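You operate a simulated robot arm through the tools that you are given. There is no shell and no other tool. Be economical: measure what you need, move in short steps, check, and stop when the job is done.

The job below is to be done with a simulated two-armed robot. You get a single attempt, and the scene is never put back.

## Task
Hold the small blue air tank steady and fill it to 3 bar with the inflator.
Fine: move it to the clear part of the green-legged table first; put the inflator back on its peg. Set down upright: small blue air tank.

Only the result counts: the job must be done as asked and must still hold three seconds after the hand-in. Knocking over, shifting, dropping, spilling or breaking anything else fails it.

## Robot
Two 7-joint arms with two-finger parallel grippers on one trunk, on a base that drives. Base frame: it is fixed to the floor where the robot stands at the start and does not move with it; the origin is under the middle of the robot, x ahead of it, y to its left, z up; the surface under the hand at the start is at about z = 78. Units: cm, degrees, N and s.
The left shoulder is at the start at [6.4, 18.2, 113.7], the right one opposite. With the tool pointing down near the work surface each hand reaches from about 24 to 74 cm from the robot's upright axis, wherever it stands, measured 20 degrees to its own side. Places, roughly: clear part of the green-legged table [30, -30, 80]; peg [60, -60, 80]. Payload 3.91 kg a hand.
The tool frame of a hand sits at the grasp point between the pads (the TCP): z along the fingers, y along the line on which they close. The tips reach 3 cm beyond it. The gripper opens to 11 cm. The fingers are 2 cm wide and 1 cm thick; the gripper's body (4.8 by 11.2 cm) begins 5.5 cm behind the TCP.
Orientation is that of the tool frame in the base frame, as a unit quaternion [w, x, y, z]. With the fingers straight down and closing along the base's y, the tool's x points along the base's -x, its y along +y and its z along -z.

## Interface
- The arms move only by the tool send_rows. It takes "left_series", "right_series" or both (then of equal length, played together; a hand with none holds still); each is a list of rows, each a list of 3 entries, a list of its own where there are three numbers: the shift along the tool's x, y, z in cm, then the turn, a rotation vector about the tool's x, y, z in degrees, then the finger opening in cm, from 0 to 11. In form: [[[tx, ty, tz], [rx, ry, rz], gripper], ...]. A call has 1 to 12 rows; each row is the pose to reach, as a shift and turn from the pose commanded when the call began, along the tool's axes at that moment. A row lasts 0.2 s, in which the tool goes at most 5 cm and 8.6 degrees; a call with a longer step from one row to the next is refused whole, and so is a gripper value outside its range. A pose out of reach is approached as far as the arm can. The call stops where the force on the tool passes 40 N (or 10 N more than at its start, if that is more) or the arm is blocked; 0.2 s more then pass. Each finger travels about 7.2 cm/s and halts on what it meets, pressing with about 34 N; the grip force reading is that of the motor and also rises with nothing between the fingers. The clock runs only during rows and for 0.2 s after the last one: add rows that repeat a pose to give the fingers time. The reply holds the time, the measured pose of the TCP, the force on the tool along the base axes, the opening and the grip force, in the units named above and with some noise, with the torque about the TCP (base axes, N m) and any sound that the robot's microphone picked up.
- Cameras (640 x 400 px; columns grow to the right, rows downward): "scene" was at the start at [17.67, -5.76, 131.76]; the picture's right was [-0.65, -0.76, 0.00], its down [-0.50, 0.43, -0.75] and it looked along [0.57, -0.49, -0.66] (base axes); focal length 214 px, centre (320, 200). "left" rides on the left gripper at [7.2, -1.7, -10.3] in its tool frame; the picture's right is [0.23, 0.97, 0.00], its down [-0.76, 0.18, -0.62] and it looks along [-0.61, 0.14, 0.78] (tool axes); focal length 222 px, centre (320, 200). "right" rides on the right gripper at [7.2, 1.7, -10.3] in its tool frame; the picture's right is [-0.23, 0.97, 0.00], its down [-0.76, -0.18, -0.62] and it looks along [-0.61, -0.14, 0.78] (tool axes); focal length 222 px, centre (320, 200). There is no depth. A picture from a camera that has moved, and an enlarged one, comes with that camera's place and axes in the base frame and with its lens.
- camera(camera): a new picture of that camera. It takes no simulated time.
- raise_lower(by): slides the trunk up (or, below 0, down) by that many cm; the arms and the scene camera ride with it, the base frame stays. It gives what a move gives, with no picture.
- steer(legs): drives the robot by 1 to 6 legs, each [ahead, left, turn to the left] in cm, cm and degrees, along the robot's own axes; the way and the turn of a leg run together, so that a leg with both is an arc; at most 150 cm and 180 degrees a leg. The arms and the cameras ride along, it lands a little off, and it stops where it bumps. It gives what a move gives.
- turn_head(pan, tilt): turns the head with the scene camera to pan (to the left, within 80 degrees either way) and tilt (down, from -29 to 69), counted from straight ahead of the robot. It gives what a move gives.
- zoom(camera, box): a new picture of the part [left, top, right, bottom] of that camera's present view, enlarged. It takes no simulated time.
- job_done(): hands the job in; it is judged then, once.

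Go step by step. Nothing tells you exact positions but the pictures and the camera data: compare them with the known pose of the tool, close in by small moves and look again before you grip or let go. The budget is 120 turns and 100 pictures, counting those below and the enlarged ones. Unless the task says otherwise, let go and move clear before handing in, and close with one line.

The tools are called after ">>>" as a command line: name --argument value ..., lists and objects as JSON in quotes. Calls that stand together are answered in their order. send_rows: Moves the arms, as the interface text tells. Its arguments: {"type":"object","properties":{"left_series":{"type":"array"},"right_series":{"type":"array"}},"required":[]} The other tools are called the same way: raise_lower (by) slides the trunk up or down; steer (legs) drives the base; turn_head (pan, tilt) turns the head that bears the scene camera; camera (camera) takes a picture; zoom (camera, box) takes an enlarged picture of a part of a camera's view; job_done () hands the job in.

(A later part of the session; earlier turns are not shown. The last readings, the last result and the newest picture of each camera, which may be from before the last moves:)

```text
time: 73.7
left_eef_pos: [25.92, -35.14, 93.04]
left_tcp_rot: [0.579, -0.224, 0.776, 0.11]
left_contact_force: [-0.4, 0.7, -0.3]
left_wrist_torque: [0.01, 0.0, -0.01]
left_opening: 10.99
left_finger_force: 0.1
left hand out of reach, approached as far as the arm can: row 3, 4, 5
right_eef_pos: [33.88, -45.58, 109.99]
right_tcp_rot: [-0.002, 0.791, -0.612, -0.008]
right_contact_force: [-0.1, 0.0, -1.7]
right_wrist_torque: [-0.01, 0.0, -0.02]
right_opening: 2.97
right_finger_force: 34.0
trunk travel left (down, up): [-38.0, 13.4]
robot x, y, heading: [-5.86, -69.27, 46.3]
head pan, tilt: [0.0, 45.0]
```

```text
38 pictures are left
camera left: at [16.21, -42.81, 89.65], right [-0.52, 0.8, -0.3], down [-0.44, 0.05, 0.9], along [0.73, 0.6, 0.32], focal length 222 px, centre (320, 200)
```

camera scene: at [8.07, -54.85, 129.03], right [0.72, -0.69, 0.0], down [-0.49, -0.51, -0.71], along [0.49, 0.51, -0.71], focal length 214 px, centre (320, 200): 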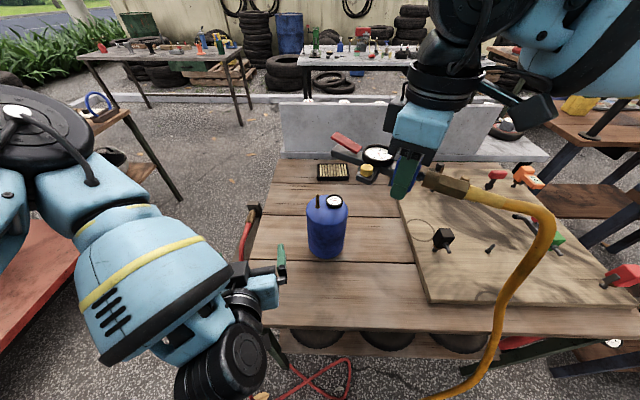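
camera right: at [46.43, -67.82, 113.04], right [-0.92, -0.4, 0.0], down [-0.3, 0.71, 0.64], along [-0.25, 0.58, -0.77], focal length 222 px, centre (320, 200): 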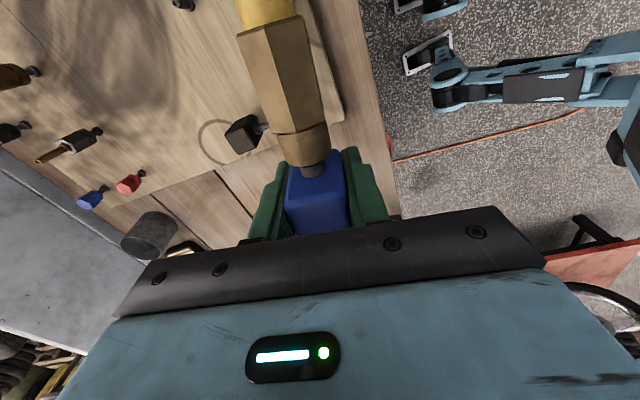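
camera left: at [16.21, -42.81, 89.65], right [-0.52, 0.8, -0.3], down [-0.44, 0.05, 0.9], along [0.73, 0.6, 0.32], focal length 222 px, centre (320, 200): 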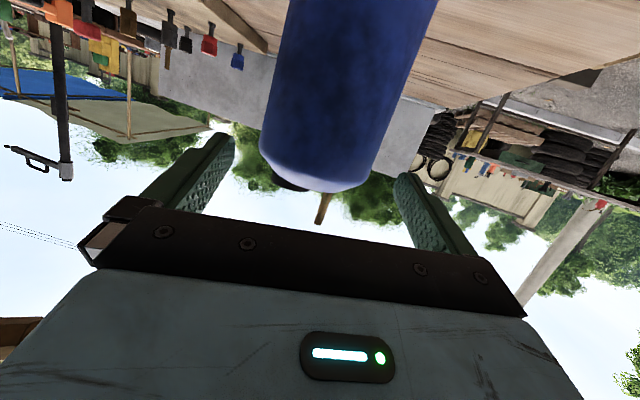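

The hand can't go so low this flat. I'll steepen the tool by 18° and then advance to the grip.

>>> send_rows --left_series '[[[0, 0, 0], [0, 6, 0], 11], [[0, 0, 0], [0, 12, 0], 11], [[0, 0, 0], [0, 18, 0], 11], [[0.2, 0.1, 2], [0, 18, 0], 11], [[0.5, 0.1, 4], [0, 18, 0], 11], [[0.8, 0.2, 6.3], [0, 18, 0], 11], [[0.8, 0.2, 6.3], [0, 18, 0], 11]]'

>>> camera --camera "left"

>>> zoom --camera "scene" --box '[250, 160, 400, 280]'

```text
time: 75.2
left_eef_pos: [30.63, -34.05, 88.53]
left_tcp_rot: [0.436, -0.223, 0.869, 0.068]
left_contact_force: [-1.3, 3.4, -0.3]
left_wrist_torque: [0.1, 0.01, 0.08]
left_opening: 10.99
left_finger_force: 0.0
right_eef_pos: [33.93, -45.47, 109.99]
right_tcp_rot: [-0.003, 0.791, -0.612, -0.007]
right_contact_force: [0.0, -0.4, -2.6]
right_wrist_torque: [-0.04, 0.02, 0.02]
right_opening: 2.98
right_finger_force: 33.4
trunk travel left (down, up): [-38.0, 13.4]
robot x, y, heading: [-5.89, -69.12, 46.1]
head pan, tilt: [0.0, 45.0]
```

```text
37 pictures are left
camera left: at [19.98, -41.27, 89.44], right [-0.56, 0.79, -0.25], down [-0.14, 0.21, 0.97], along [0.82, 0.57, -0.01], focal length 222 px, centre (320, 200)
```

left: 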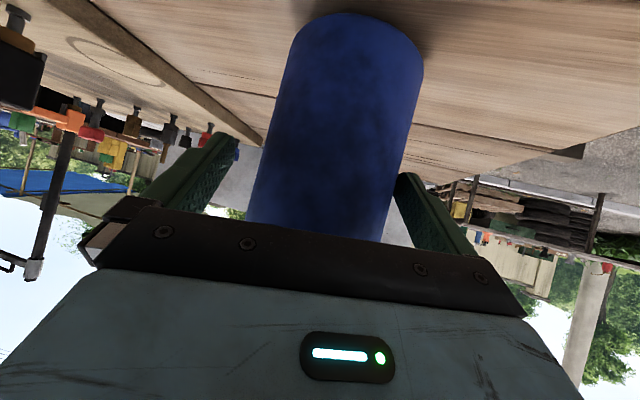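

```text
3.33 times, centred on (325, 220) of scene
camera zoom: at [8.04, -54.83, 129.03], right [0.72, -0.69, 0.0], down [-0.49, -0.51, -0.71], along [0.49, 0.51, -0.71], focal length 715 px, centre (303, 133)
```

zoom: 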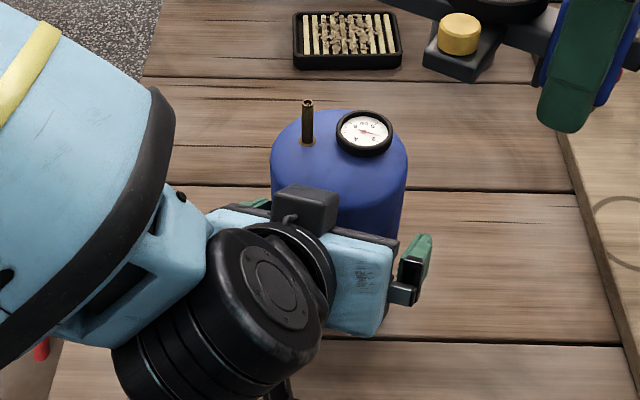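

The left finger touches the tank, so the hand is about 1 cm too far right. I'll shift left and then close.

>>> send_rows --left_series '[[[0, 0.5, 0], [0, 0, 0], 11], [[0, 1.0, 0.3], [0, 0, 0], 11], [[0, 1.0, 0.3], [0, 0, 0], 10.2], [[0, 1.0, 0.3], [0, 0, 0], 9.6], [[0, 1.0, 0.3], [0, 0, 0], 9], [[0, 1.0, 0.3], [0, 0, 0], 8.5], [[0, 1.0, 0.3], [0, 0, 0], 8.5], [[0, 1.0, 0.3], [0, 0, 0], 8.5]]'

>>> zoom --camera "scene" --box '[270, 170, 390, 270]'

>>> camera --camera "left"

```text
time: 77.0
left_eef_pos: [30.48, -33.04, 88.26]
left_tcp_rot: [0.437, -0.224, 0.868, 0.07]
left_contact_force: [2.3, -5.0, 1.7]
left_wrist_torque: [-0.09, -0.1, -0.13]
left_opening: 9.44
left_finger_force: 34.0
right_eef_pos: [33.9, -45.57, 110.01]
right_tcp_rot: [-0.003, 0.791, -0.612, -0.008]
right_contact_force: [0.0, -0.1, -2.2]
right_wrist_torque: [0.0, -0.01, -0.04]
right_opening: 2.97
right_finger_force: 34.3
trunk travel left (down, up): [-38.0, 13.4]
robot x, y, heading: [-5.8, -69.06, 46.2]
head pan, tilt: [0.0, 45.0]
```

```text
4.00 times, centred on (330, 220) of scene
camera zoom: at [8.09, -54.92, 129.04], right [0.72, -0.69, 0.0], down [-0.49, -0.51, -0.71], along [0.49, 0.51, -0.71], focal length 858 px, centre (280, 120)
```

zoom: 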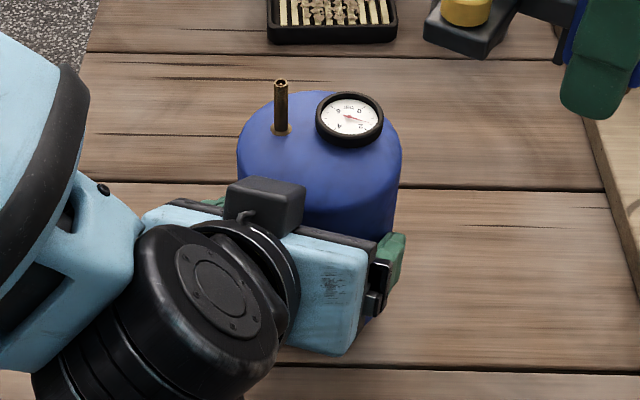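

```text
34 pictures are left
camera left: at [19.78, -40.32, 89.22], right [-0.55, 0.79, -0.25], down [-0.14, 0.21, 0.97], along [0.82, 0.57, -0.01], focal length 222 px, centre (320, 200)
```

left: 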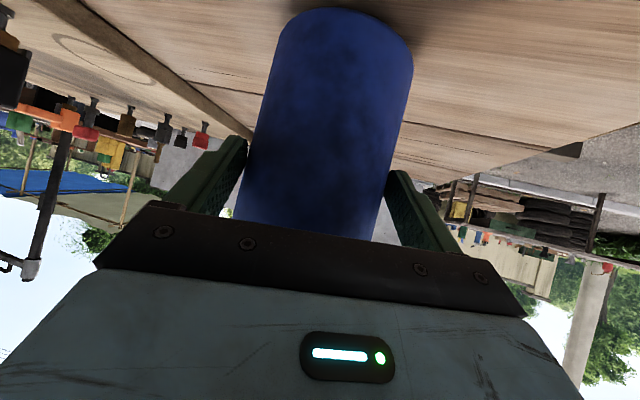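

The tank is gripped and its stem is at (31.75, -30.35). Now I'll move the inflator over the stem at a safe height.

>>> send_rows --right_series '[[[-4, -0.4, 0], [0, 0, 0], 2], [[-8, -0.8, 0], [0, 0, 0], 2], [[-12, -1.3, 0.5], [0, 0, 0], 2], [[-15.2, -1.7, 1], [0, 0, 0], 2], [[-15.2, -1.7, 1], [0, 0, 0], 2]]'

>>> camera --camera "scene"

>>> camera --camera "right"

```text
time: 78.2
left_eef_pos: [30.41, -33.25, 88.3]
left_tcp_rot: [0.437, -0.223, 0.869, 0.069]
left_contact_force: [2.7, -4.3, 2.0]
left_wrist_torque: [-0.13, -0.15, -0.19]
left_opening: 9.45
left_finger_force: 34.4
right_eef_pos: [34.0, -45.65, 109.99]
right_tcp_rot: [-0.003, 0.791, -0.612, -0.007]
right_contact_force: [0.1, -0.6, -3.1]
right_wrist_torque: [-0.05, 0.02, -0.04]
right_opening: 2.98
right_finger_force: 34.1
right hand out of reach, approached as far as the arm can: row 1, 2, 3, 4, 5
trunk travel left (down, up): [-38.0, 13.4]
robot x, y, heading: [-5.81, -69.37, 46.0]
head pan, tilt: [0.0, 45.0]
```

```text
33 pictures are left
camera scene: at [8.08, -54.92, 129.04], right [0.72, -0.69, 0.0], down [-0.49, -0.51, -0.71], along [0.49, 0.51, -0.71], focal length 214 px, centre (320, 200)
```

scene: 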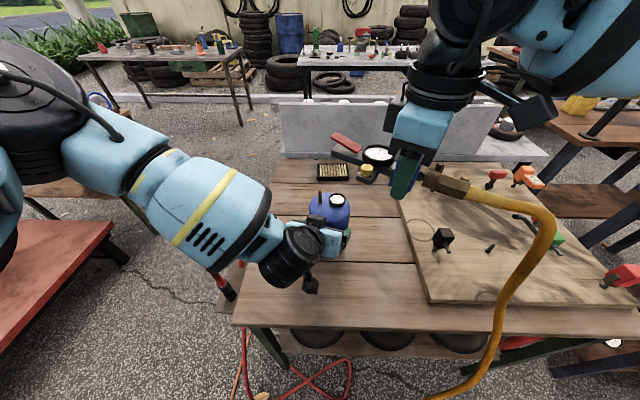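

```text
32 pictures are left
camera right: at [34.2, -53.2, 120.25], right [-1.0, -0.03, 0.01], down [-0.01, 0.77, 0.63], along [-0.02, 0.63, -0.77], focal length 222 px, centre (320, 200)
```

right: 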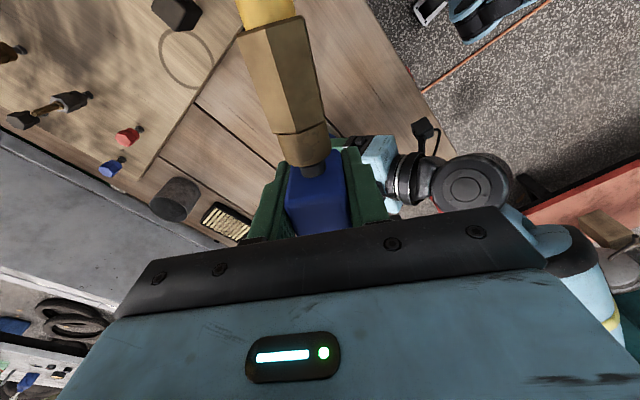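

The yaw is at a joint limit. I'll turn the inflator back right by 40° (hose still clear of the left hand) and then approach the stem.

>>> send_rows --right_series '[[[0, 0, 0], [0, 0, 8], 2], [[0, 0, 0], [0, 0, 16], 2], [[0, 0, 0], [0, 0, 24], 2], [[0, 0, 0], [0, 0, 32], 2], [[0, 0, 0], [0, 0, 40], 2], [[-4, -0.4, 0], [0, 0, 40], 2], [[-8, -0.8, 0], [0, 0, 40], 2], [[-11, -1.2, 0.5], [0, 0, 40], 2], [[-11, -1.2, 0.5], [0, 0, 40], 2]]'

```text
time: 80.2
left_eef_pos: [30.26, -33.09, 88.37]
left_tcp_rot: [0.437, -0.223, 0.869, 0.069]
left_contact_force: [2.0, -2.9, 4.1]
left_wrist_torque: [0.06, -0.09, -0.13]
left_opening: 9.4
left_finger_force: 33.9
right_eef_pos: [33.64, -45.72, 110.0]
right_tcp_rot: [0.0, -0.534, 0.846, 0.007]
right_contact_force: [1.3, 0.0, -3.2]
right_wrist_torque: [-0.07, -0.02, 0.02]
right_opening: 2.99
right_finger_force: 33.6
right hand out of reach, approached as far as the arm can: row 6, 7, 8, 9
trunk travel left (down, up): [-38.0, 13.4]
robot x, y, heading: [-5.72, -69.12, 46.3]
head pan, tilt: [0.0, 45.0]
```

The yaw is fine now but the translation is still limited. I'll probe which direction is blocked.

>>> send_rows --right_series '[[[-3, -1, 0], [0, 0, 0], 2], [[-6, -2, 0], [0, 0, 0], 2], [[-9, -3, 0], [0, 0, 0], 2]]'

>>> send_rows --right_series '[[[0, 2.5, 0], [0, 0, 0], 2], [[0, 5, 0], [0, 0, 0], 2]]'

>>> send_rows --right_series '[[[0, 0, 2], [0, 0, 0], 2], [[0, 2.5, 4], [0, 0, 0], 2], [[-2, 5, 4], [0, 0, 0], 2]]'

```text
time: 81.0
left_eef_pos: [30.28, -33.0, 88.32]
left_tcp_rot: [0.437, -0.224, 0.868, 0.07]
left_contact_force: [1.6, 1.3, 2.5]
left_wrist_torque: [0.51, 0.03, -0.04]
left_opening: 9.43
left_finger_force: 34.4
right_eef_pos: [38.91, -43.8, 109.99]
right_tcp_rot: [-0.001, -0.535, 0.845, 0.008]
right_contact_force: [0.2, -0.6, -1.7]
right_wrist_torque: [0.01, 0.02, -0.01]
right_opening: 2.98
right_finger_force: 33.7
right hand out of reach, approached as far as the arm can: row 1, 2, 3
trunk travel left (down, up): [-38.0, 13.4]
robot x, y, heading: [-5.93, -69.47, 46.2]
head pan, tilt: [0.0, 45.0]
```

```text
time: 81.7
left_eef_pos: [30.26, -33.12, 88.25]
left_tcp_rot: [0.437, -0.224, 0.868, 0.07]
left_contact_force: [-3.0, 2.9, 6.3]
left_wrist_torque: [0.78, 0.34, 0.1]
left_opening: 9.43
left_finger_force: 34.4
right_eef_pos: [37.08, -44.29, 109.97]
right_tcp_rot: [0.001, -0.533, 0.846, 0.009]
right_contact_force: [0.3, -0.1, -2.6]
right_wrist_torque: [-0.05, 0.0, 0.0]
right_opening: 2.99
right_finger_force: 33.8
right hand out of reach, approached as far as the arm can: row 1, 2
trunk travel left (down, up): [-38.0, 13.4]
robot x, y, heading: [-5.82, -69.3, 46.0]
head pan, tilt: [0.0, 45.0]
```

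```text
time: 82.5
left_eef_pos: [30.19, -33.01, 88.27]
left_tcp_rot: [0.437, -0.225, 0.868, 0.071]
left_contact_force: [-3.0, 2.4, 5.8]
left_wrist_torque: [0.78, 0.33, 0.21]
left_opening: 9.46
left_finger_force: 34.0
right_eef_pos: [36.61, -43.88, 106.74]
right_tcp_rot: [0.0, -0.534, 0.845, 0.009]
right_contact_force: [-1.1, 0.0, -2.6]
right_wrist_torque: [-0.02, 0.01, 0.02]
right_opening: 2.99
right_finger_force: 33.8
right hand out of reach, approached as far as the arm can: row 2, 3
trunk travel left (down, up): [-38.0, 13.4]
robot x, y, heading: [-6.02, -69.31, 46.4]
head pan, tilt: [0.0, 45.0]
```

The right hand can't pass a line about 16° to its own side, likely because its elbow ended up in an awkward posture after the roll. I'll bring it back near its starting posture and look at the arm before trying again.

>>> send_rows --right_series '[[[3.7, -1.7, -1.3], [0, 0, 3], 2], [[7.4, -3.5, -2.6], [0, 0, 6], 2], [[11.1, -5.2, -4], [0, 0, 9], 2], [[14.8, -7, -5.3], [0, 0, 12], 2], [[18.5, -8.7, -6.6], [0, 0, 15], 2], [[22.2, -10.5, -8], [0, 0, 18.4], 2], [[22.2, -10.5, -8], [0, 0, 18.4], 2]]'

>>> turn_head --pan -40 --tilt 30

>>> camera --camera "scene"

```text
time: 84.0
left_eef_pos: [30.34, -33.1, 88.25]
left_tcp_rot: [0.437, -0.224, 0.868, 0.069]
left_contact_force: [-2.2, 1.7, 4.8]
left_wrist_torque: [0.62, 0.21, 0.14]
left_opening: 9.43
left_finger_force: 33.9
right_eef_pos: [36.69, -68.69, 114.21]
right_tcp_rot: [-0.002, -0.392, 0.92, 0.008]
right_contact_force: [-0.5, -0.4, -2.0]
right_wrist_torque: [-0.07, 0.03, 0.02]
right_opening: 2.97
right_finger_force: 33.6
trunk travel left (down, up): [-38.0, 13.4]
robot x, y, heading: [-5.76, -69.14, 46.2]
head pan, tilt: [0.0, 45.0]
```

```text
time: 85.1
left_eef_pos: [30.3, -33.19, 88.4]
left_tcp_rot: [0.437, -0.224, 0.868, 0.07]
left_contact_force: [-3.0, -0.5, 3.2]
left_wrist_torque: [0.3, 0.14, 0.11]
left_opening: 9.42
left_finger_force: 34.3
right_eef_pos: [36.68, -68.61, 114.25]
right_tcp_rot: [0.0, -0.393, 0.92, 0.008]
right_contact_force: [0.4, -0.3, -2.3]
right_wrist_torque: [-0.04, 0.03, 0.01]
right_opening: 2.99
right_finger_force: 33.7
trunk travel left (down, up): [-38.0, 13.4]
robot x, y, heading: [-5.76, -69.25, 46.2]
head pan, tilt: [-40.0, 30.0]
```

```text
31 pictures are left
camera scene: at [11.38, -59.78, 131.3], right [0.11, -0.99, 0.0], down [-0.5, -0.05, -0.87], along [0.86, 0.09, -0.5], focal length 214 px, centre (320, 200)
```

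scene: 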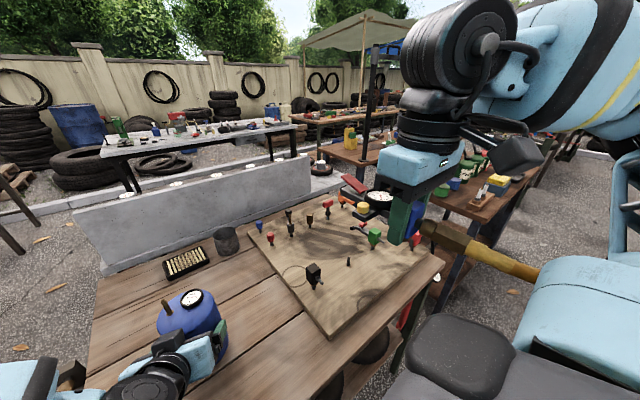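

The arm is back in a more ordinary posture. With no yaw now, I'll try moving toward the middle again, mirroring the left arm's reachable start pose.

>>> send_rows --right_series '[[[-1, 4, 0], [0, 0, 0], 2], [[-2, 8, 0], [0, 0, 0], 2], [[-3, 12, 0], [0, 0, 0], 2], [[-5, 16, 0.5], [0, 0, 0], 2], [[-7, 20, 1], [0, 0, 0], 2], [[-9, 24, 1.5], [0, 0, 0], 2], [[-11, 27, 2], [0, 0, 0], 2], [[-11, 27, 2], [0, 0, 0], 2]]'

```text
time: 86.9
left_eef_pos: [30.42, -32.95, 88.34]
left_tcp_rot: [0.437, -0.224, 0.868, 0.071]
left_contact_force: [1.4, 0.1, -0.4]
left_wrist_torque: [0.24, -0.1, -0.06]
left_opening: 9.44
left_finger_force: 34.5
right_eef_pos: [27.56, -49.79, 113.74]
right_tcp_rot: [-0.001, -0.391, 0.92, 0.01]
right_contact_force: [0.5, -0.2, -2.2]
right_wrist_torque: [-0.01, 0.0, 0.0]
right_opening: 2.95
right_finger_force: 33.6
right hand out of reach, approached as far as the arm can: row 5, 6, 7, 8
trunk travel left (down, up): [-38.0, 13.4]
robot x, y, heading: [-5.79, -69.55, 46.2]
head pan, tilt: [-40.0, 30.0]
```

The right hand seems limited to about 16° on its own side whatever its posture. I'll release the tank, back off, and turn the robot left about 18° so the tank falls inside the right hand's zone, then test whether the left hand can still hold it there.

>>> send_rows --left_series '[[[0, 0, 0], [0, 0, 0], 9.6], [[0, 0, 0], [0, 0, 0], 10.4], [[0, 0, 0], [0, 0, 0], 11], [[0, 0, 0], [0, 0, 0], 11], [[0, 0, -3], [0, 0, 0], 11], [[0, 0, -7], [0, 0, 0], 11], [[0, 0, -11], [0, 0, 0], 11], [[0, 0, -14], [0, 0, 0], 11]]'

>>> steer --legs '[[0, 0, 18]]'

>>> turn_head --pan -15 --tilt 45

>>> camera --camera "scene"

```text
time: 88.7
left_eef_pos: [20.13, -37.46, 96.78]
left_tcp_rot: [0.437, -0.224, 0.868, 0.07]
left_contact_force: [0.3, 0.9, 0.0]
left_wrist_torque: [-0.02, 0.03, -0.02]
left_opening: 11.01
left_finger_force: 0.0
right_eef_pos: [27.53, -49.83, 113.67]
right_tcp_rot: [-0.002, -0.391, 0.92, 0.009]
right_contact_force: [-0.1, -0.1, -2.8]
right_wrist_torque: [-0.02, 0.03, -0.01]
right_opening: 2.97
right_finger_force: 33.6
trunk travel left (down, up): [-38.0, 13.4]
robot x, y, heading: [-5.86, -69.49, 46.3]
head pan, tilt: [-40.0, 30.0]
```

```text
time: 90.1
left_eef_pos: [9.29, -30.96, 96.77]
left_tcp_rot: [0.421, -0.357, 0.823, 0.136]
left_contact_force: [0.4, 0.2, -0.5]
left_wrist_torque: [0.01, 0.02, 0.0]
left_opening: 11.01
left_finger_force: 0.1
right_eef_pos: [19.95, -40.44, 113.7]
right_tcp_rot: [-0.003, -0.529, 0.848, 0.01]
right_contact_force: [-1.3, 1.1, -2.2]
right_wrist_torque: [-0.03, 0.02, -0.03]
right_opening: 2.97
right_finger_force: 34.2
trunk travel left (down, up): [-38.0, 13.4]
robot x, y, heading: [-6.0, -69.41, 64.2]
head pan, tilt: [-40.0, 30.0]
```

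```text
time: 91.0
left_eef_pos: [9.12, -30.94, 96.79]
left_tcp_rot: [0.421, -0.356, 0.823, 0.137]
left_contact_force: [0.2, 0.7, -0.5]
left_wrist_torque: [0.01, 0.01, -0.01]
left_opening: 11.03
left_finger_force: 0.1
right_eef_pos: [20.16, -40.46, 113.7]
right_tcp_rot: [-0.003, -0.529, 0.849, 0.01]
right_contact_force: [-0.6, 0.0, -2.6]
right_wrist_torque: [0.02, 0.0, 0.02]
right_opening: 2.98
right_finger_force: 34.4
trunk travel left (down, up): [-38.0, 13.4]
robot x, y, heading: [-5.87, -69.13, 64.0]
head pan, tilt: [-15.0, 45.0]
```

```text
30 pictures are left
camera scene: at [4.66, -52.41, 129.03], right [0.75, -0.66, 0.0], down [-0.46, -0.53, -0.71], along [0.46, 0.53, -0.71], focal length 214 px, centre (320, 200)
```

scene: 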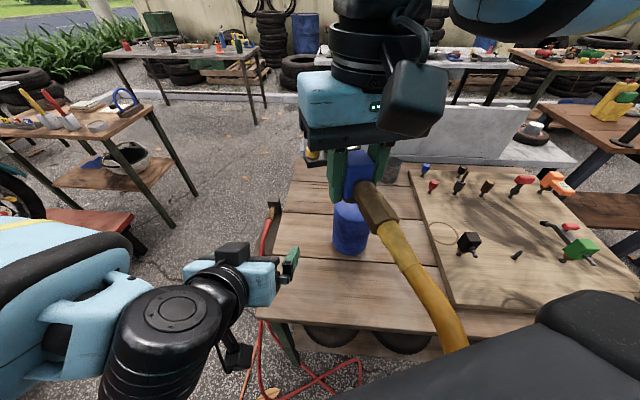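

The tank is now at about -19° for the robot, inside the right hand's zone. I'll move the right hand aside and bring the left hand across to line up with the tank.

>>> send_rows --right_series '[[[-1.5, -4, 0], [0, 0, 0], 2], [[-3, -8, 0], [0, 0, 0], 2], [[-4.5, -12, 0], [0, 0, 0], 2], [[-6, -16, 0], [0, 0, 0], 2], [[-8, -20, 0], [0, 0, 0], 2], [[-8, -20, 0], [0, 0, 0], 2]]'

>>> send_rows --left_series '[[[-0.2, -3.3, 1], [0, 0, 0], 11], [[-0.5, -6.6, 2], [0, 0, 0], 11], [[-0.7, -10, 3], [0, 0, 0], 11], [[-1, -13.3, 4], [0, 0, 0], 11], [[-1.2, -16.6, 5], [0, 0, 0], 11], [[-1.2, -16.6, 5], [0, 0, 0], 11]]'

>>> camera --camera "left"

>>> camera --camera "scene"

```text
time: 92.4
left_eef_pos: [9.22, -30.92, 96.75]
left_tcp_rot: [0.42, -0.357, 0.823, 0.137]
left_contact_force: [0.7, -0.2, -0.2]
left_wrist_torque: [-0.02, -0.01, 0.0]
left_opening: 10.97
left_finger_force: 0.1
right_eef_pos: [41.38, -41.93, 113.29]
right_tcp_rot: [-0.002, -0.529, 0.849, 0.009]
right_contact_force: [0.1, -0.4, -2.1]
right_wrist_torque: [-0.03, 0.01, -0.01]
right_opening: 3.03
right_finger_force: 34.3
trunk travel left (down, up): [-38.0, 13.4]
robot x, y, heading: [-5.79, -69.48, 64.2]
head pan, tilt: [-15.0, 45.0]
```

```text
time: 93.8
left_eef_pos: [24.36, -39.63, 95.8]
left_tcp_rot: [0.421, -0.357, 0.823, 0.136]
left_contact_force: [0.0, -0.5, 0.2]
left_wrist_torque: [-0.02, 0.02, -0.02]
left_opening: 11.0
left_finger_force: 0.1
right_eef_pos: [41.39, -41.8, 113.45]
right_tcp_rot: [-0.002, -0.529, 0.848, 0.008]
right_contact_force: [-0.2, -0.3, -2.4]
right_wrist_torque: [-0.01, 0.0, 0.03]
right_opening: 2.97
right_finger_force: 33.3
trunk travel left (down, up): [-38.0, 13.4]
robot x, y, heading: [-5.76, -69.15, 64.0]
head pan, tilt: [-15.0, 45.0]
```

```text
29 pictures are left
camera left: at [16.51, -49.51, 96.76], right [-0.77, 0.58, -0.25], down [-0.2, 0.16, 0.97], along [0.6, 0.8, -0.01], focal length 222 px, centre (320, 200)
```

left: 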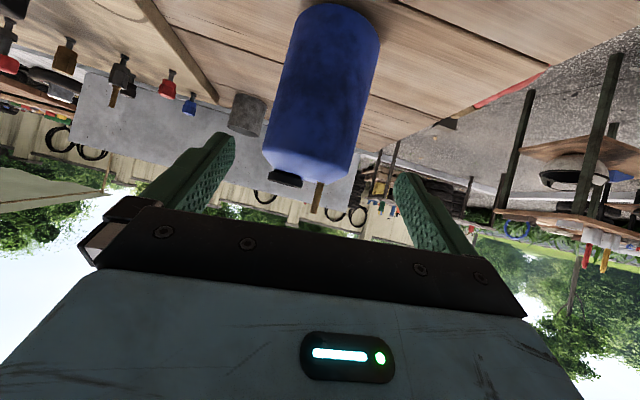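

```text
28 pictures are left
camera scene: at [4.6, -52.37, 129.03], right [0.76, -0.66, 0.0], down [-0.46, -0.53, -0.71], along [0.46, 0.53, -0.71], focal length 214 px, centre (320, 200)
```

scene: 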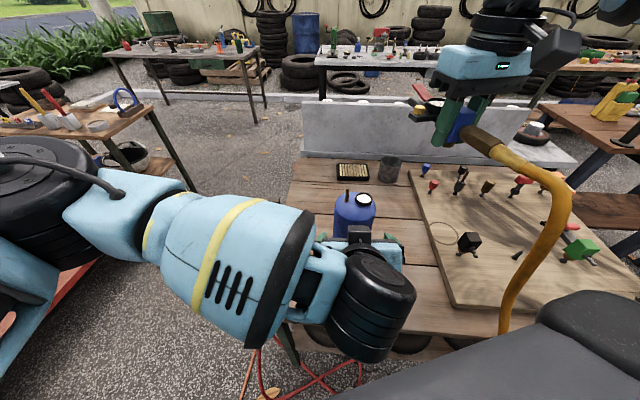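

The left hand reached its pregrasp freely and the tank is centred. I'll slide in, checking contact, and close.

>>> send_rows --left_series '[[[-0.4, 0, 3], [0, 0, 0], 11], [[-0.9, 0, 6], [0, 0, 0], 11], [[-1.4, 0, 9], [0, 0, 0], 11], [[-1.8, 0, 11.6], [0, 0, 0], 11], [[-1.8, 0, 11.6], [0, 0, 0], 11]]'

>>> send_rows --left_series '[[[0, 0, 0], [0, 0, 0], 10.2], [[0, 0, 0], [0, 0, 0], 9.6], [[0, 0, 0], [0, 0, 0], 9], [[0, 0, 0], [0, 0, 0], 8.5], [[0, 0, 0], [0, 0, 0], 8.5], [[0, 0, 0], [0, 0, 0], 8.5]]'

>>> zoom --camera "scene" --box '[300, 160, 420, 260]'

>>> camera --camera "left"

```text
time: 95.0
left_eef_pos: [31.97, -32.57, 90.28]
left_tcp_rot: [0.421, -0.356, 0.823, 0.137]
left_contact_force: [0.0, -0.8, 0.9]
left_wrist_torque: [0.02, -0.04, -0.06]
left_opening: 10.98
left_finger_force: 0.1
right_eef_pos: [41.42, -42.05, 113.48]
right_tcp_rot: [-0.003, -0.529, 0.848, 0.009]
right_contact_force: [0.7, 1.0, -2.9]
right_wrist_torque: [-0.05, -0.01, 0.01]
right_opening: 2.99
right_finger_force: 34.0
trunk travel left (down, up): [-38.0, 13.4]
robot x, y, heading: [-5.69, -69.25, 64.2]
head pan, tilt: [-15.0, 45.0]
```

```text
time: 96.4
left_eef_pos: [31.97, -32.68, 90.3]
left_tcp_rot: [0.42, -0.357, 0.823, 0.138]
left_contact_force: [4.0, -3.9, 4.1]
left_wrist_torque: [-0.17, -0.23, -0.06]
left_opening: 9.64
left_finger_force: 33.5
right_eef_pos: [41.42, -41.98, 113.36]
right_tcp_rot: [-0.003, -0.528, 0.849, 0.009]
right_contact_force: [-0.1, 0.1, -2.3]
right_wrist_torque: [-0.04, -0.03, 0.0]
right_opening: 2.98
right_finger_force: 33.5
trunk travel left (down, up): [-38.0, 13.4]
robot x, y, heading: [-5.75, -69.11, 64.1]
head pan, tilt: [-15.0, 45.0]
```

```text
4.00 times, centred on (360, 210) of scene
camera zoom: at [4.68, -52.47, 129.04], right [0.76, -0.66, 0.0], down [-0.46, -0.53, -0.71], along [0.46, 0.53, -0.71], focal length 858 px, centre (160, 160)
```

zoom: 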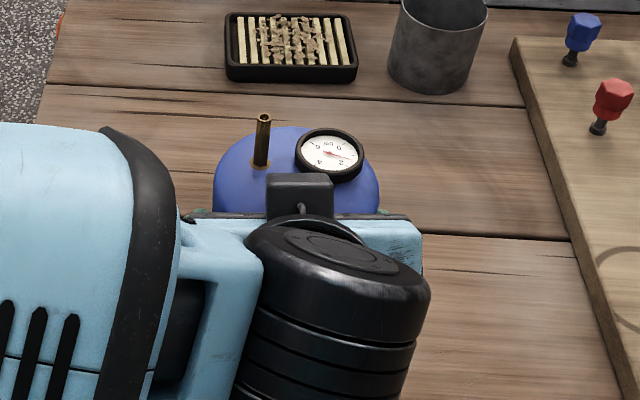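

```text
26 pictures are left
camera left: at [24.08, -42.68, 91.2], right [-0.77, 0.58, -0.25], down [-0.2, 0.16, 0.97], along [0.61, 0.8, -0.01], focal length 222 px, centre (320, 200)
```

left: 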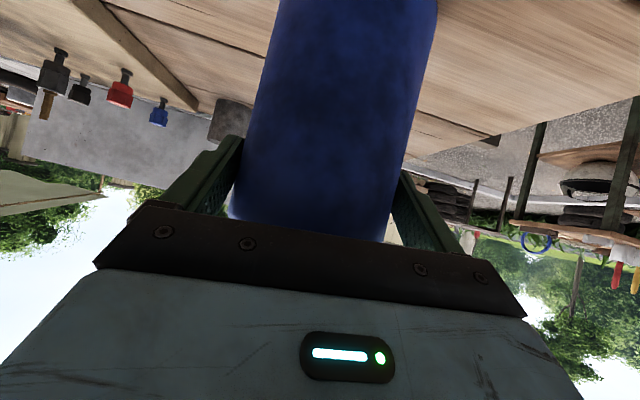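

The tank is held with the stem top at about (31.9, -29.9, 97.4). Now I'll yaw the inflator 60° left and bring it over the stem at a safe height.

>>> send_rows --right_series '[[[-0.8, 1.7, 0], [0, 0, -7.5], 2], [[-1.6, 3.5, 0], [0, 0, -15], 2], [[-2.5, 5.2, 0], [0, 0, -22.5], 2], [[-3.3, 7, 0], [0, 0, -30], 2], [[-4.2, 8.7, 1], [0, 0, -37.5], 2], [[-5, 10.5, 2.5], [0, 0, -45], 2], [[-5.8, 12.2, 4], [0, 0, -52.5], 2], [[-6.6, 13.9, 5.4], [0, 0, -60], 2], [[-6.6, 13.9, 5.4], [0, 0, -60], 2]]'

>>> zoom --camera "scene" --box '[270, 90, 450, 250]'

```text
time: 98.4
left_eef_pos: [31.76, -32.5, 90.37]
left_tcp_rot: [0.421, -0.356, 0.823, 0.137]
left_contact_force: [0.4, -2.8, 5.5]
left_wrist_torque: [0.04, 0.23, 0.07]
left_opening: 9.67
left_finger_force: 34.5
right_eef_pos: [30.48, -31.65, 108.12]
right_tcp_rot: [-0.003, 0.881, -0.472, -0.009]
right_contact_force: [-0.4, 1.3, -1.3]
right_wrist_torque: [0.0, -0.07, 0.0]
right_opening: 2.97
right_finger_force: 33.7
right hand out of reach, approached as far as the arm can: row 8, 9
trunk travel left (down, up): [-38.0, 13.4]
robot x, y, heading: [-5.69, -69.66, 64.2]
head pan, tilt: [-15.0, 45.0]
```

```text
2.50 times, centred on (360, 170) of scene
camera zoom: at [4.61, -52.45, 129.04], right [0.76, -0.66, 0.0], down [-0.46, -0.53, -0.71], along [0.46, 0.53, -0.71], focal length 536 px, centre (220, 275)
```

zoom: 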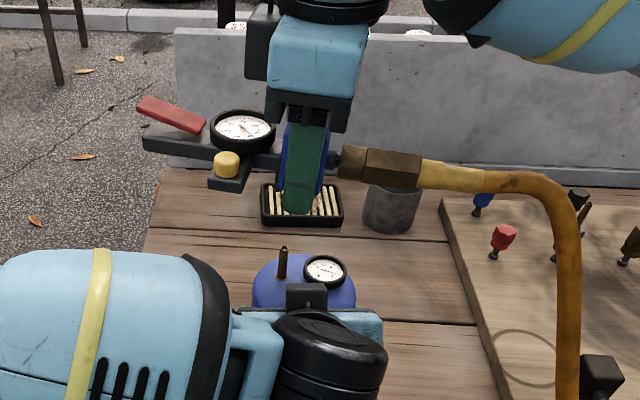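

Nearly there; the arm stopped about 2 cm short at its limit. I'll ease the yaw by 12° and move the remaining distance.

>>> send_rows --right_series '[[[0, 0, 0], [0, 0, 6], 2], [[-0.3, -1, 0], [0, 0, 12], 2], [[-0.7, -2.1, 0.5], [0, 0, 12], 2], [[-0.7, -2.1, 1], [0, 0, 12], 2]]'

>>> zoom --camera "scene" --box '[290, 120, 410, 240]'

```text
time: 99.4
left_eef_pos: [31.87, -32.52, 90.27]
left_tcp_rot: [0.42, -0.356, 0.823, 0.137]
left_contact_force: [-0.4, -0.6, 5.1]
left_wrist_torque: [0.4, 0.38, 0.04]
left_opening: 9.63
left_finger_force: 34.4
right_eef_pos: [31.85, -29.88, 107.18]
right_tcp_rot: [-0.002, 0.828, -0.56, -0.009]
right_contact_force: [-0.8, 0.9, -1.9]
right_wrist_torque: [0.01, -0.01, 0.0]
right_opening: 2.98
right_finger_force: 34.0
trunk travel left (down, up): [-38.0, 13.4]
robot x, y, heading: [-5.8, -69.23, 64.0]
head pan, tilt: [-15.0, 45.0]
```

```text
3.33 times, centred on (350, 180) of scene
camera zoom: at [4.62, -52.44, 129.04], right [0.76, -0.66, 0.0], down [-0.46, -0.53, -0.71], along [0.46, 0.53, -0.71], focal length 715 px, centre (220, 267)
```

zoom: 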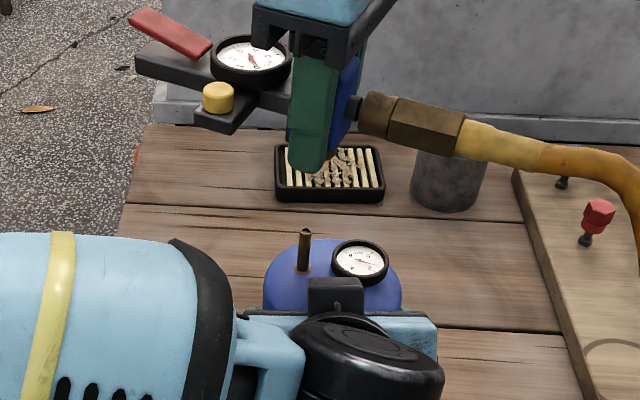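

The stem refines to (31.7, -29.75). I'll trim the position and descend to just above it for a closer look.

>>> send_rows --right_series '[[[-0.2, 0.2, 0], [0, 0, 0], 2], [[-0.2, 0.2, 1.5], [0, 0, 0], 2], [[-0.2, 0.2, 3], [0, 0, 0], 2], [[-0.2, 0.2, 4], [0, 0, 0], 2], [[-0.2, 0.2, 4], [0, 0, 0], 2]]'

>>> zoom --camera "scene" --box '[310, 150, 390, 220]'

>>> camera --camera "left"

```text
time: 100.6
left_eef_pos: [31.9, -32.43, 90.33]
left_tcp_rot: [0.42, -0.356, 0.823, 0.137]
left_contact_force: [-1.2, 1.5, 5.1]
left_wrist_torque: [0.57, 0.45, 0.01]
left_opening: 9.68
left_finger_force: 34.0
right_eef_pos: [31.43, -29.69, 103.03]
right_tcp_rot: [-0.001, 0.829, -0.56, -0.009]
right_contact_force: [0.1, -0.5, -2.4]
right_wrist_torque: [-0.03, 0.02, 0.0]
right_opening: 2.99
right_finger_force: 34.6
trunk travel left (down, up): [-38.0, 13.4]
robot x, y, heading: [-5.69, -69.37, 64.3]
head pan, tilt: [-15.0, 45.0]
```

```text
5.71 times, centred on (350, 185) of scene
camera zoom: at [4.61, -52.43, 129.04], right [0.76, -0.66, 0.0], down [-0.46, -0.53, -0.71], along [0.46, 0.53, -0.71], focal length 1226 px, centre (149, 286)
```

zoom: 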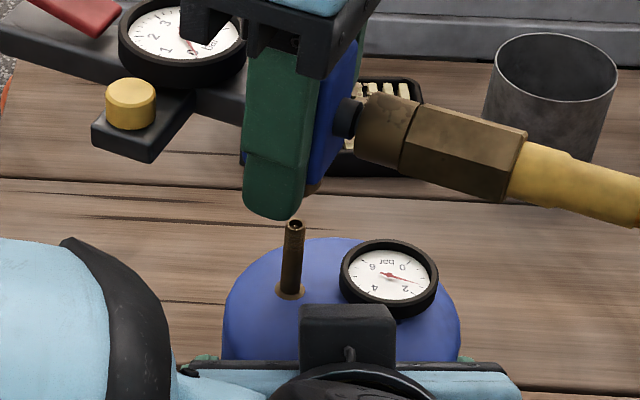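

```text
22 pictures are left
camera left: at [24.01, -42.6, 91.19], right [-0.77, 0.58, -0.25], down [-0.2, 0.16, 0.97], along [0.6, 0.8, -0.01], focal length 222 px, centre (320, 200)
```

left: 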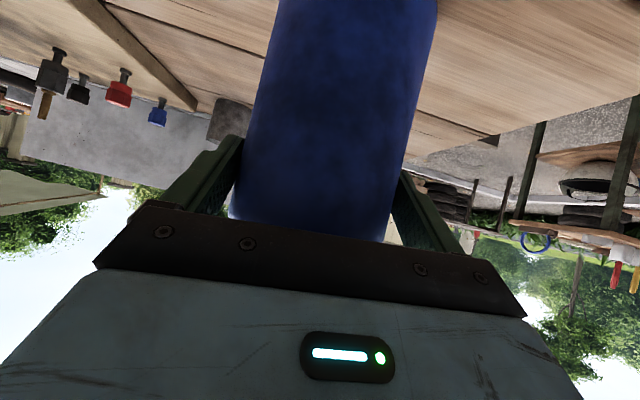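

Sideways alignment looks right: the chuck's visible edge matches the stem's column. I'll lower gently and watch the force.

>>> send_rows --right_series '[[[0, 0, 0.5], [0, 0, 0], 2], [[0, 0, 1], [0, 0, 0], 2], [[0, 0, 1.5], [0, 0, 0], 2], [[0, 0, 2], [0, 0, 0], 2], [[0, 0, 2], [0, 0, 0], 2]]'

>>> zoom --camera "scene" --box '[320, 160, 370, 210]'

```text
time: 101.8
left_eef_pos: [31.84, -32.61, 90.25]
left_tcp_rot: [0.42, -0.357, 0.823, 0.137]
left_contact_force: [-2.4, 3.0, 5.7]
left_wrist_torque: [0.71, 0.46, 0.04]
left_opening: 9.65
left_finger_force: 33.6
right_eef_pos: [31.38, -29.49, 101.03]
right_tcp_rot: [-0.002, 0.829, -0.56, -0.01]
right_contact_force: [-0.2, 0.5, -2.3]
right_wrist_torque: [-0.02, 0.01, -0.01]
right_opening: 2.97
right_finger_force: 33.6
trunk travel left (down, up): [-38.0, 13.4]
robot x, y, heading: [-5.98, -68.94, 63.9]
head pan, tilt: [-15.0, 45.0]
```

```text
8.00 times, centred on (345, 185) of scene
camera zoom: at [4.6, -52.42, 129.04], right [0.76, -0.66, 0.0], down [-0.46, -0.53, -0.71], along [0.46, 0.53, -0.71], focal length 1716 px, centre (120, 320)
```

zoom: 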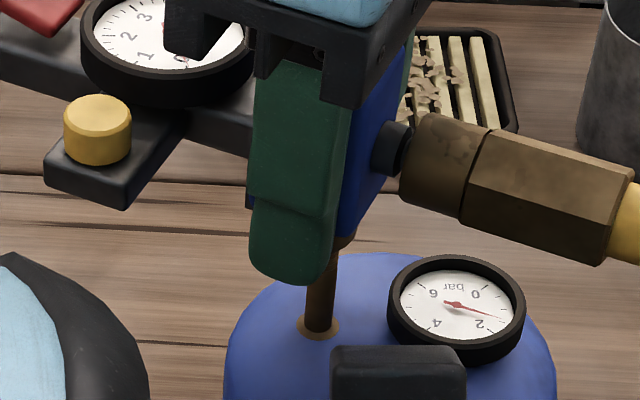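

The stem appears about 0.25 cm right of the chuck's centre. I'll trim by that amount before lowering further with a light force check.

>>> send_rows --right_series '[[[0, 0, -0.6], [0, 0, 0], 2], [[0.25, -0.1, -0.6], [0, 0, 0], 2], [[0.25, -0.1, 0], [0, 0, 0], 2], [[0.25, -0.1, 0.5], [0, 0, 0], 2], [[0.25, -0.1, 1], [0, 0, 0], 2], [[0.25, -0.1, 1], [0, 0, 0], 2]]'

>>> zoom --camera "scene" --box '[315, 150, 375, 210]'

```text
time: 103.2
left_eef_pos: [31.74, -32.49, 90.3]
left_tcp_rot: [0.421, -0.357, 0.822, 0.137]
left_contact_force: [5.9, 7.0, 4.2]
left_wrist_torque: [0.09, 1.07, -0.16]
left_opening: 9.65
left_finger_force: 33.6
right_eef_pos: [31.67, -29.7, 99.94]
right_tcp_rot: [0.0, 0.829, -0.56, -0.009]
right_contact_force: [-8.5, -6.0, 0.2]
right_wrist_torque: [-0.16, 0.2, 0.0]
right_opening: 3.0
right_finger_force: 33.7
trunk travel left (down, up): [-38.0, 13.4]
robot x, y, heading: [-5.76, -69.18, 64.0]
head pan, tilt: [-15.0, 45.0]
```

```text
6.67 times, centred on (345, 180) of scene
camera zoom: at [4.59, -52.43, 129.03], right [0.76, -0.66, 0.0], down [-0.46, -0.53, -0.71], along [0.46, 0.53, -0.71], focal length 1430 px, centre (153, 333)
```

zoom: 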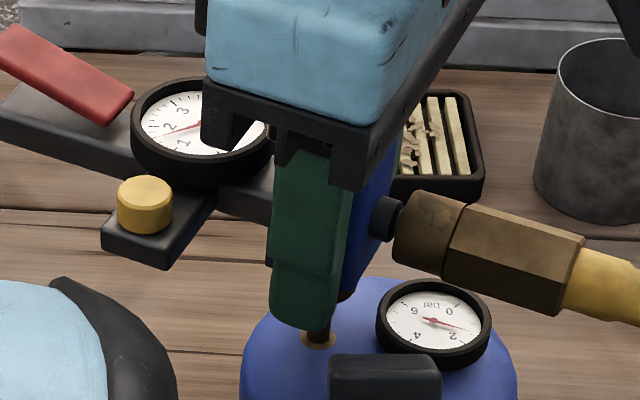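

The lateral force suggests the stem is inside the chuck, and the inflator's gauge needle seems to have moved. I'll zoom on the gauges to confirm the connection.

>>> zoom --camera "scene" --box '[320, 155, 350, 180]'

>>> zoom --camera "scene" --box '[370, 185, 400, 205]'

```text
16.00 times, centred on (335, 168) of scene
camera zoom: at [4.59, -52.43, 129.03], right [0.76, -0.66, 0.0], down [-0.46, -0.53, -0.71], along [0.46, 0.53, -0.71], focal length 3432 px, centre (80, 720)
```

zoom: 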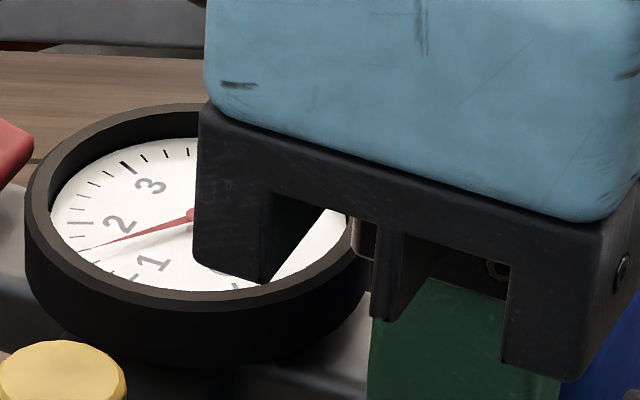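

```text
16.00 times, centred on (385, 195) of scene
camera zoom: at [4.59, -52.43, 129.03], right [0.76, -0.66, 0.0], down [-0.46, -0.53, -0.71], along [0.46, 0.53, -0.71], focal length 3432 px, centre (-720, 280)
```

zoom: 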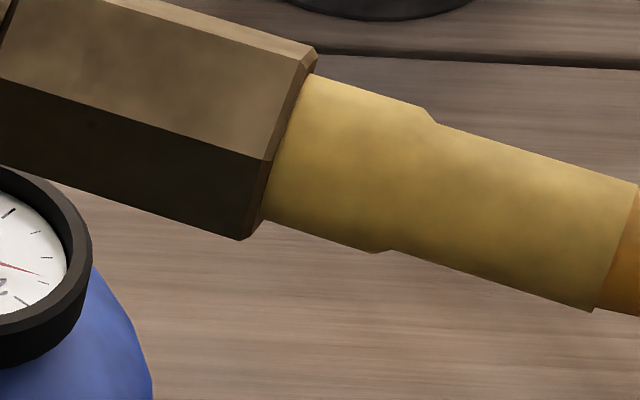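

The inflator's gauge now reads about 1.5 bar, so the chuck is on the valve. I'll relieve the sideways force, wait a moment, and see whether air flows by itself.

>>> send_rows --right_series '[[[0, 0.15, 0], [0, 0, 0], 2], [[0, 0.2, 0], [0, 0, 0], 2], [[0, 0.2, 0], [0, 0, 0], 2], [[0, 0.2, 0], [0, 0, 0], 2], [[0, 0.2, 0], [0, 0, 0], 2]]'

>>> zoom --camera "scene" --box '[305, 145, 365, 195]'

```text
time: 104.4
left_eef_pos: [31.94, -32.52, 90.3]
left_tcp_rot: [0.421, -0.356, 0.823, 0.137]
left_contact_force: [-2.0, 5.0, 6.7]
left_wrist_torque: [0.7, 0.3, 0.0]
left_opening: 9.63
left_finger_force: 33.8
right_eef_pos: [31.5, -29.87, 100.08]
right_tcp_rot: [-0.001, 0.829, -0.559, -0.01]
right_contact_force: [1.8, -2.0, -3.1]
right_wrist_torque: [-0.05, -0.04, 0.02]
right_opening: 2.98
right_finger_force: 34.4
trunk travel left (down, up): [-38.0, 13.4]
robot x, y, heading: [-6.03, -69.05, 63.9]
head pan, tilt: [-15.0, 45.0]
```

```text
8.00 times, centred on (335, 170) of scene
camera zoom: at [4.61, -52.41, 129.04], right [0.76, -0.66, 0.0], down [-0.46, -0.53, -0.71], along [0.46, 0.53, -0.71], focal length 1716 px, centre (200, 440)
```

zoom: 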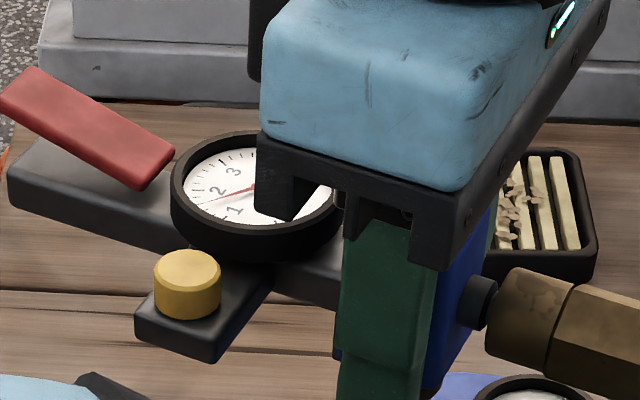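

The chuck is seated and shows the tank's 1.5 bar, but no air flows, so the red lever must be pressed. The chuck stood by itself on its peg, so I'll push it fully down on the stem, then release the body with the left hand still holding the tank.

>>> send_rows --right_series '[[[0, 0, 0.3], [0, 0, 0], 2], [[0, 0, 0.6], [0, 0, 0], 2], [[0, 0, 0.9], [0, 0, 0], 2], [[0, 0, 1.2], [0, 0, 0], 2], [[0, 0, 1.2], [0, 0, 0], 2]]'

```text
time: 105.2
left_eef_pos: [31.81, -32.47, 90.34]
left_tcp_rot: [0.421, -0.357, 0.822, 0.138]
left_contact_force: [-4.1, -1.0, 6.8]
left_wrist_torque: [-0.25, 0.52, 0.11]
left_opening: 9.62
left_finger_force: 33.9
right_eef_pos: [31.4, -29.8, 99.93]
right_tcp_rot: [-0.006, 0.828, -0.561, -0.013]
right_contact_force: [0.5, -4.0, 7.5]
right_wrist_torque: [-0.13, -0.04, 0.04]
right_opening: 2.99
right_finger_force: 33.9
trunk travel left (down, up): [-38.0, 13.4]
robot x, y, heading: [-5.75, -69.36, 64.0]
head pan, tilt: [-15.0, 45.0]
stopped in row 3 (right hand): the force on the tool passed its limit at 44 N (the readings are from after the stop); the commanded pose is now the measured one
```

The chuck is fully seated. I'll open the right fingers slowly and check that the inflator stays standing on the valve.

>>> send_rows --right_series '[[[0, 0, 0], [0, 0, 0], 3.3], [[0, 0, 0], [0, 0, 0], 4.2], [[0, 0, 0], [0, 0, 0], 5.2], [[0, 0, 0], [0, 0, 0], 5.2]]'

>>> zoom --camera "scene" --box '[290, 130, 410, 220]'

```text
time: 106.2
left_eef_pos: [31.85, -32.51, 90.31]
left_tcp_rot: [0.422, -0.357, 0.822, 0.137]
left_contact_force: [-4.8, -3.1, 15.6]
left_wrist_torque: [0.26, 0.82, 0.13]
left_opening: 9.62
left_finger_force: 33.4
right_eef_pos: [31.3, -29.73, 99.94]
right_tcp_rot: [-0.006, 0.829, -0.559, -0.013]
right_contact_force: [-0.2, -0.3, 0.2]
right_wrist_torque: [0.0, -0.01, 0.0]
right_opening: 5.19
right_finger_force: 0.0
trunk travel left (down, up): [-38.0, 13.4]
robot x, y, heading: [-5.59, -69.27, 64.3]
head pan, tilt: [-15.0, 45.0]
```

```text
4.44 times, centred on (350, 175) of scene
camera zoom: at [4.54, -52.54, 129.06], right [0.76, -0.66, 0.0], down [-0.46, -0.53, -0.71], along [0.46, 0.53, -0.71], focal length 953 px, centre (187, 311)
```

zoom: 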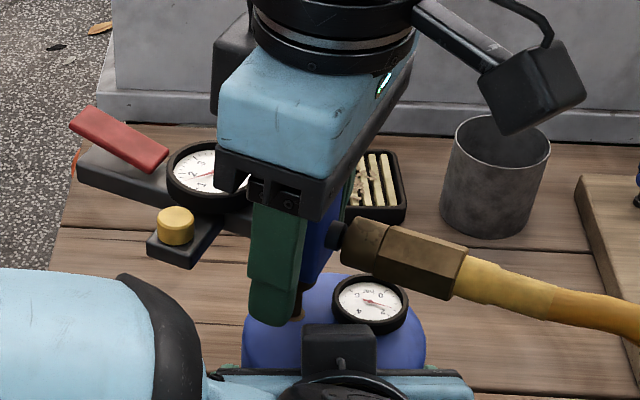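

The inflator stands steadily on the valve with no load on the right hand. I'll lift clear, close the fingers, pitch forward 35° and bring the tips above the free end of the red lever.

>>> send_rows --right_series '[[[0, 0, -2], [0, 0, 0], 5.2], [[0, 0, -5], [0, 0, 0], 5.2], [[0, 0, -8], [0, 0, 0], 5.2], [[0, 0, -9.5], [0, 0, 0], 4], [[-2, 0, -9.5], [0, -7, 0], 2], [[-4, 0, -9.5], [0, -14, 0], 0.5], [[-6, -0.1, -9], [0, -21, 0], 0], [[-7.5, -0.1, -8.5], [0, -28, 0], 0], [[-8.4, -0.1, -8], [0, -35, 0], 0], [[-8.4, -0.1, -8], [0, -35, 0], 0]]'

>>> zoom --camera "scene" --box '[270, 100, 410, 220]'

```text
time: 108.4
left_eef_pos: [31.86, -32.38, 90.37]
left_tcp_rot: [0.421, -0.357, 0.822, 0.138]
left_contact_force: [0.1, -1.0, 21.6]
left_wrist_torque: [0.82, 0.24, -0.01]
left_opening: 9.65
left_finger_force: 34.1
right_eef_pos: [28.47, -21.93, 108.08]
right_tcp_rot: [-0.174, 0.785, -0.533, -0.262]
right_contact_force: [-0.2, -1.0, -0.2]
right_wrist_torque: [0.0, -0.02, 0.01]
right_opening: 0.01
right_finger_force: 33.9
trunk travel left (down, up): [-38.0, 13.4]
robot x, y, heading: [-5.98, -69.36, 64.0]
head pan, tilt: [-15.0, 45.0]
```

```text
3.33 times, centred on (340, 160) of scene
camera zoom: at [4.55, -52.54, 129.06], right [0.76, -0.66, 0.0], down [-0.46, -0.53, -0.71], along [0.46, 0.53, -0.71], focal length 715 px, centre (253, 333)
```

zoom: 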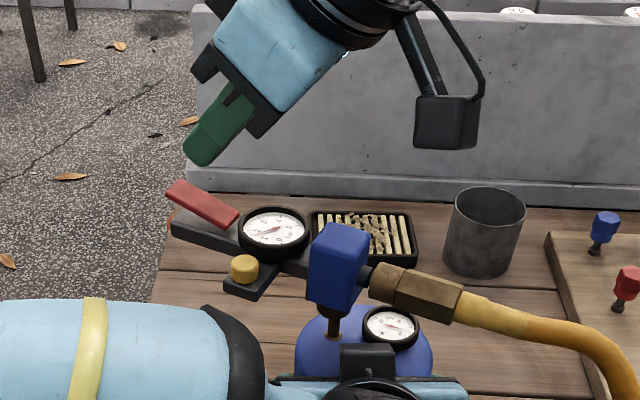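

The inflator stands on the valve and the fingertips hover 3 cm above the lever's free end. I'll press down gently, watching force and sound, then lift off and read the gauge.

>>> send_rows --right_series '[[[0.9, 0, 1.2], [0, 0, 0], 0], [[1.5, 0, 2.0], [0, 0, 0], 0], [[1.8, 0, 2.4], [0, 0, 0], 0], [[2.0, 0, 2.7], [0, 0, 0], 0]]'

```text
time: 109.4
left_eef_pos: [31.74, -32.51, 90.28]
left_tcp_rot: [0.421, -0.357, 0.822, 0.138]
left_contact_force: [2.3, 0.2, 20.4]
left_wrist_torque: [0.77, -0.04, -0.06]
left_opening: 9.61
left_finger_force: 33.5
right_eef_pos: [28.45, -22.08, 104.89]
right_tcp_rot: [-0.175, 0.786, -0.532, -0.262]
right_contact_force: [0.2, 1.2, 3.7]
right_wrist_torque: [0.07, 0.02, -0.01]
right_opening: 0.0
right_finger_force: 33.5
trunk travel left (down, up): [-38.0, 13.4]
robot x, y, heading: [-5.69, -69.28, 64.1]
head pan, tilt: [-15.0, 45.0]
```

Contact with the lever just began at 3.7 N. I'll press about 0.5 cm further.

>>> send_rows --right_series '[[[0.15, 0, 0.2], [0, 0, 0], 0], [[0.3, 0, 0.4], [0, 0, 0], 0]]'

>>> zoom --camera "scene" --box '[290, 150, 370, 210]'

```text
time: 110.0
left_eef_pos: [31.76, -32.49, 90.35]
left_tcp_rot: [0.421, -0.357, 0.822, 0.137]
left_contact_force: [3.5, 3.0, 16.9]
left_wrist_torque: [0.75, -0.35, -0.22]
left_opening: 9.59
left_finger_force: 33.7
right_eef_pos: [28.37, -21.89, 104.41]
right_tcp_rot: [-0.176, 0.786, -0.531, -0.264]
right_contact_force: [-1.3, 2.7, 13.6]
right_wrist_torque: [0.24, 0.09, 0.09]
right_opening: 0.01
right_finger_force: 33.7
trunk travel left (down, up): [-38.0, 13.4]
robot x, y, heading: [-5.84, -68.98, 64.2]
head pan, tilt: [-15.0, 45.0]
```

```text
6.67 times, centred on (330, 180) of scene
camera zoom: at [4.51, -52.52, 129.07], right [0.76, -0.66, 0.0], down [-0.46, -0.53, -0.71], along [0.46, 0.53, -0.71], focal length 1430 px, centre (253, 333)
```

zoom: 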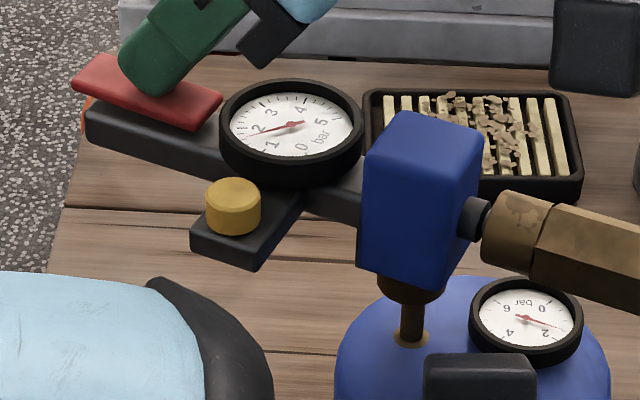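

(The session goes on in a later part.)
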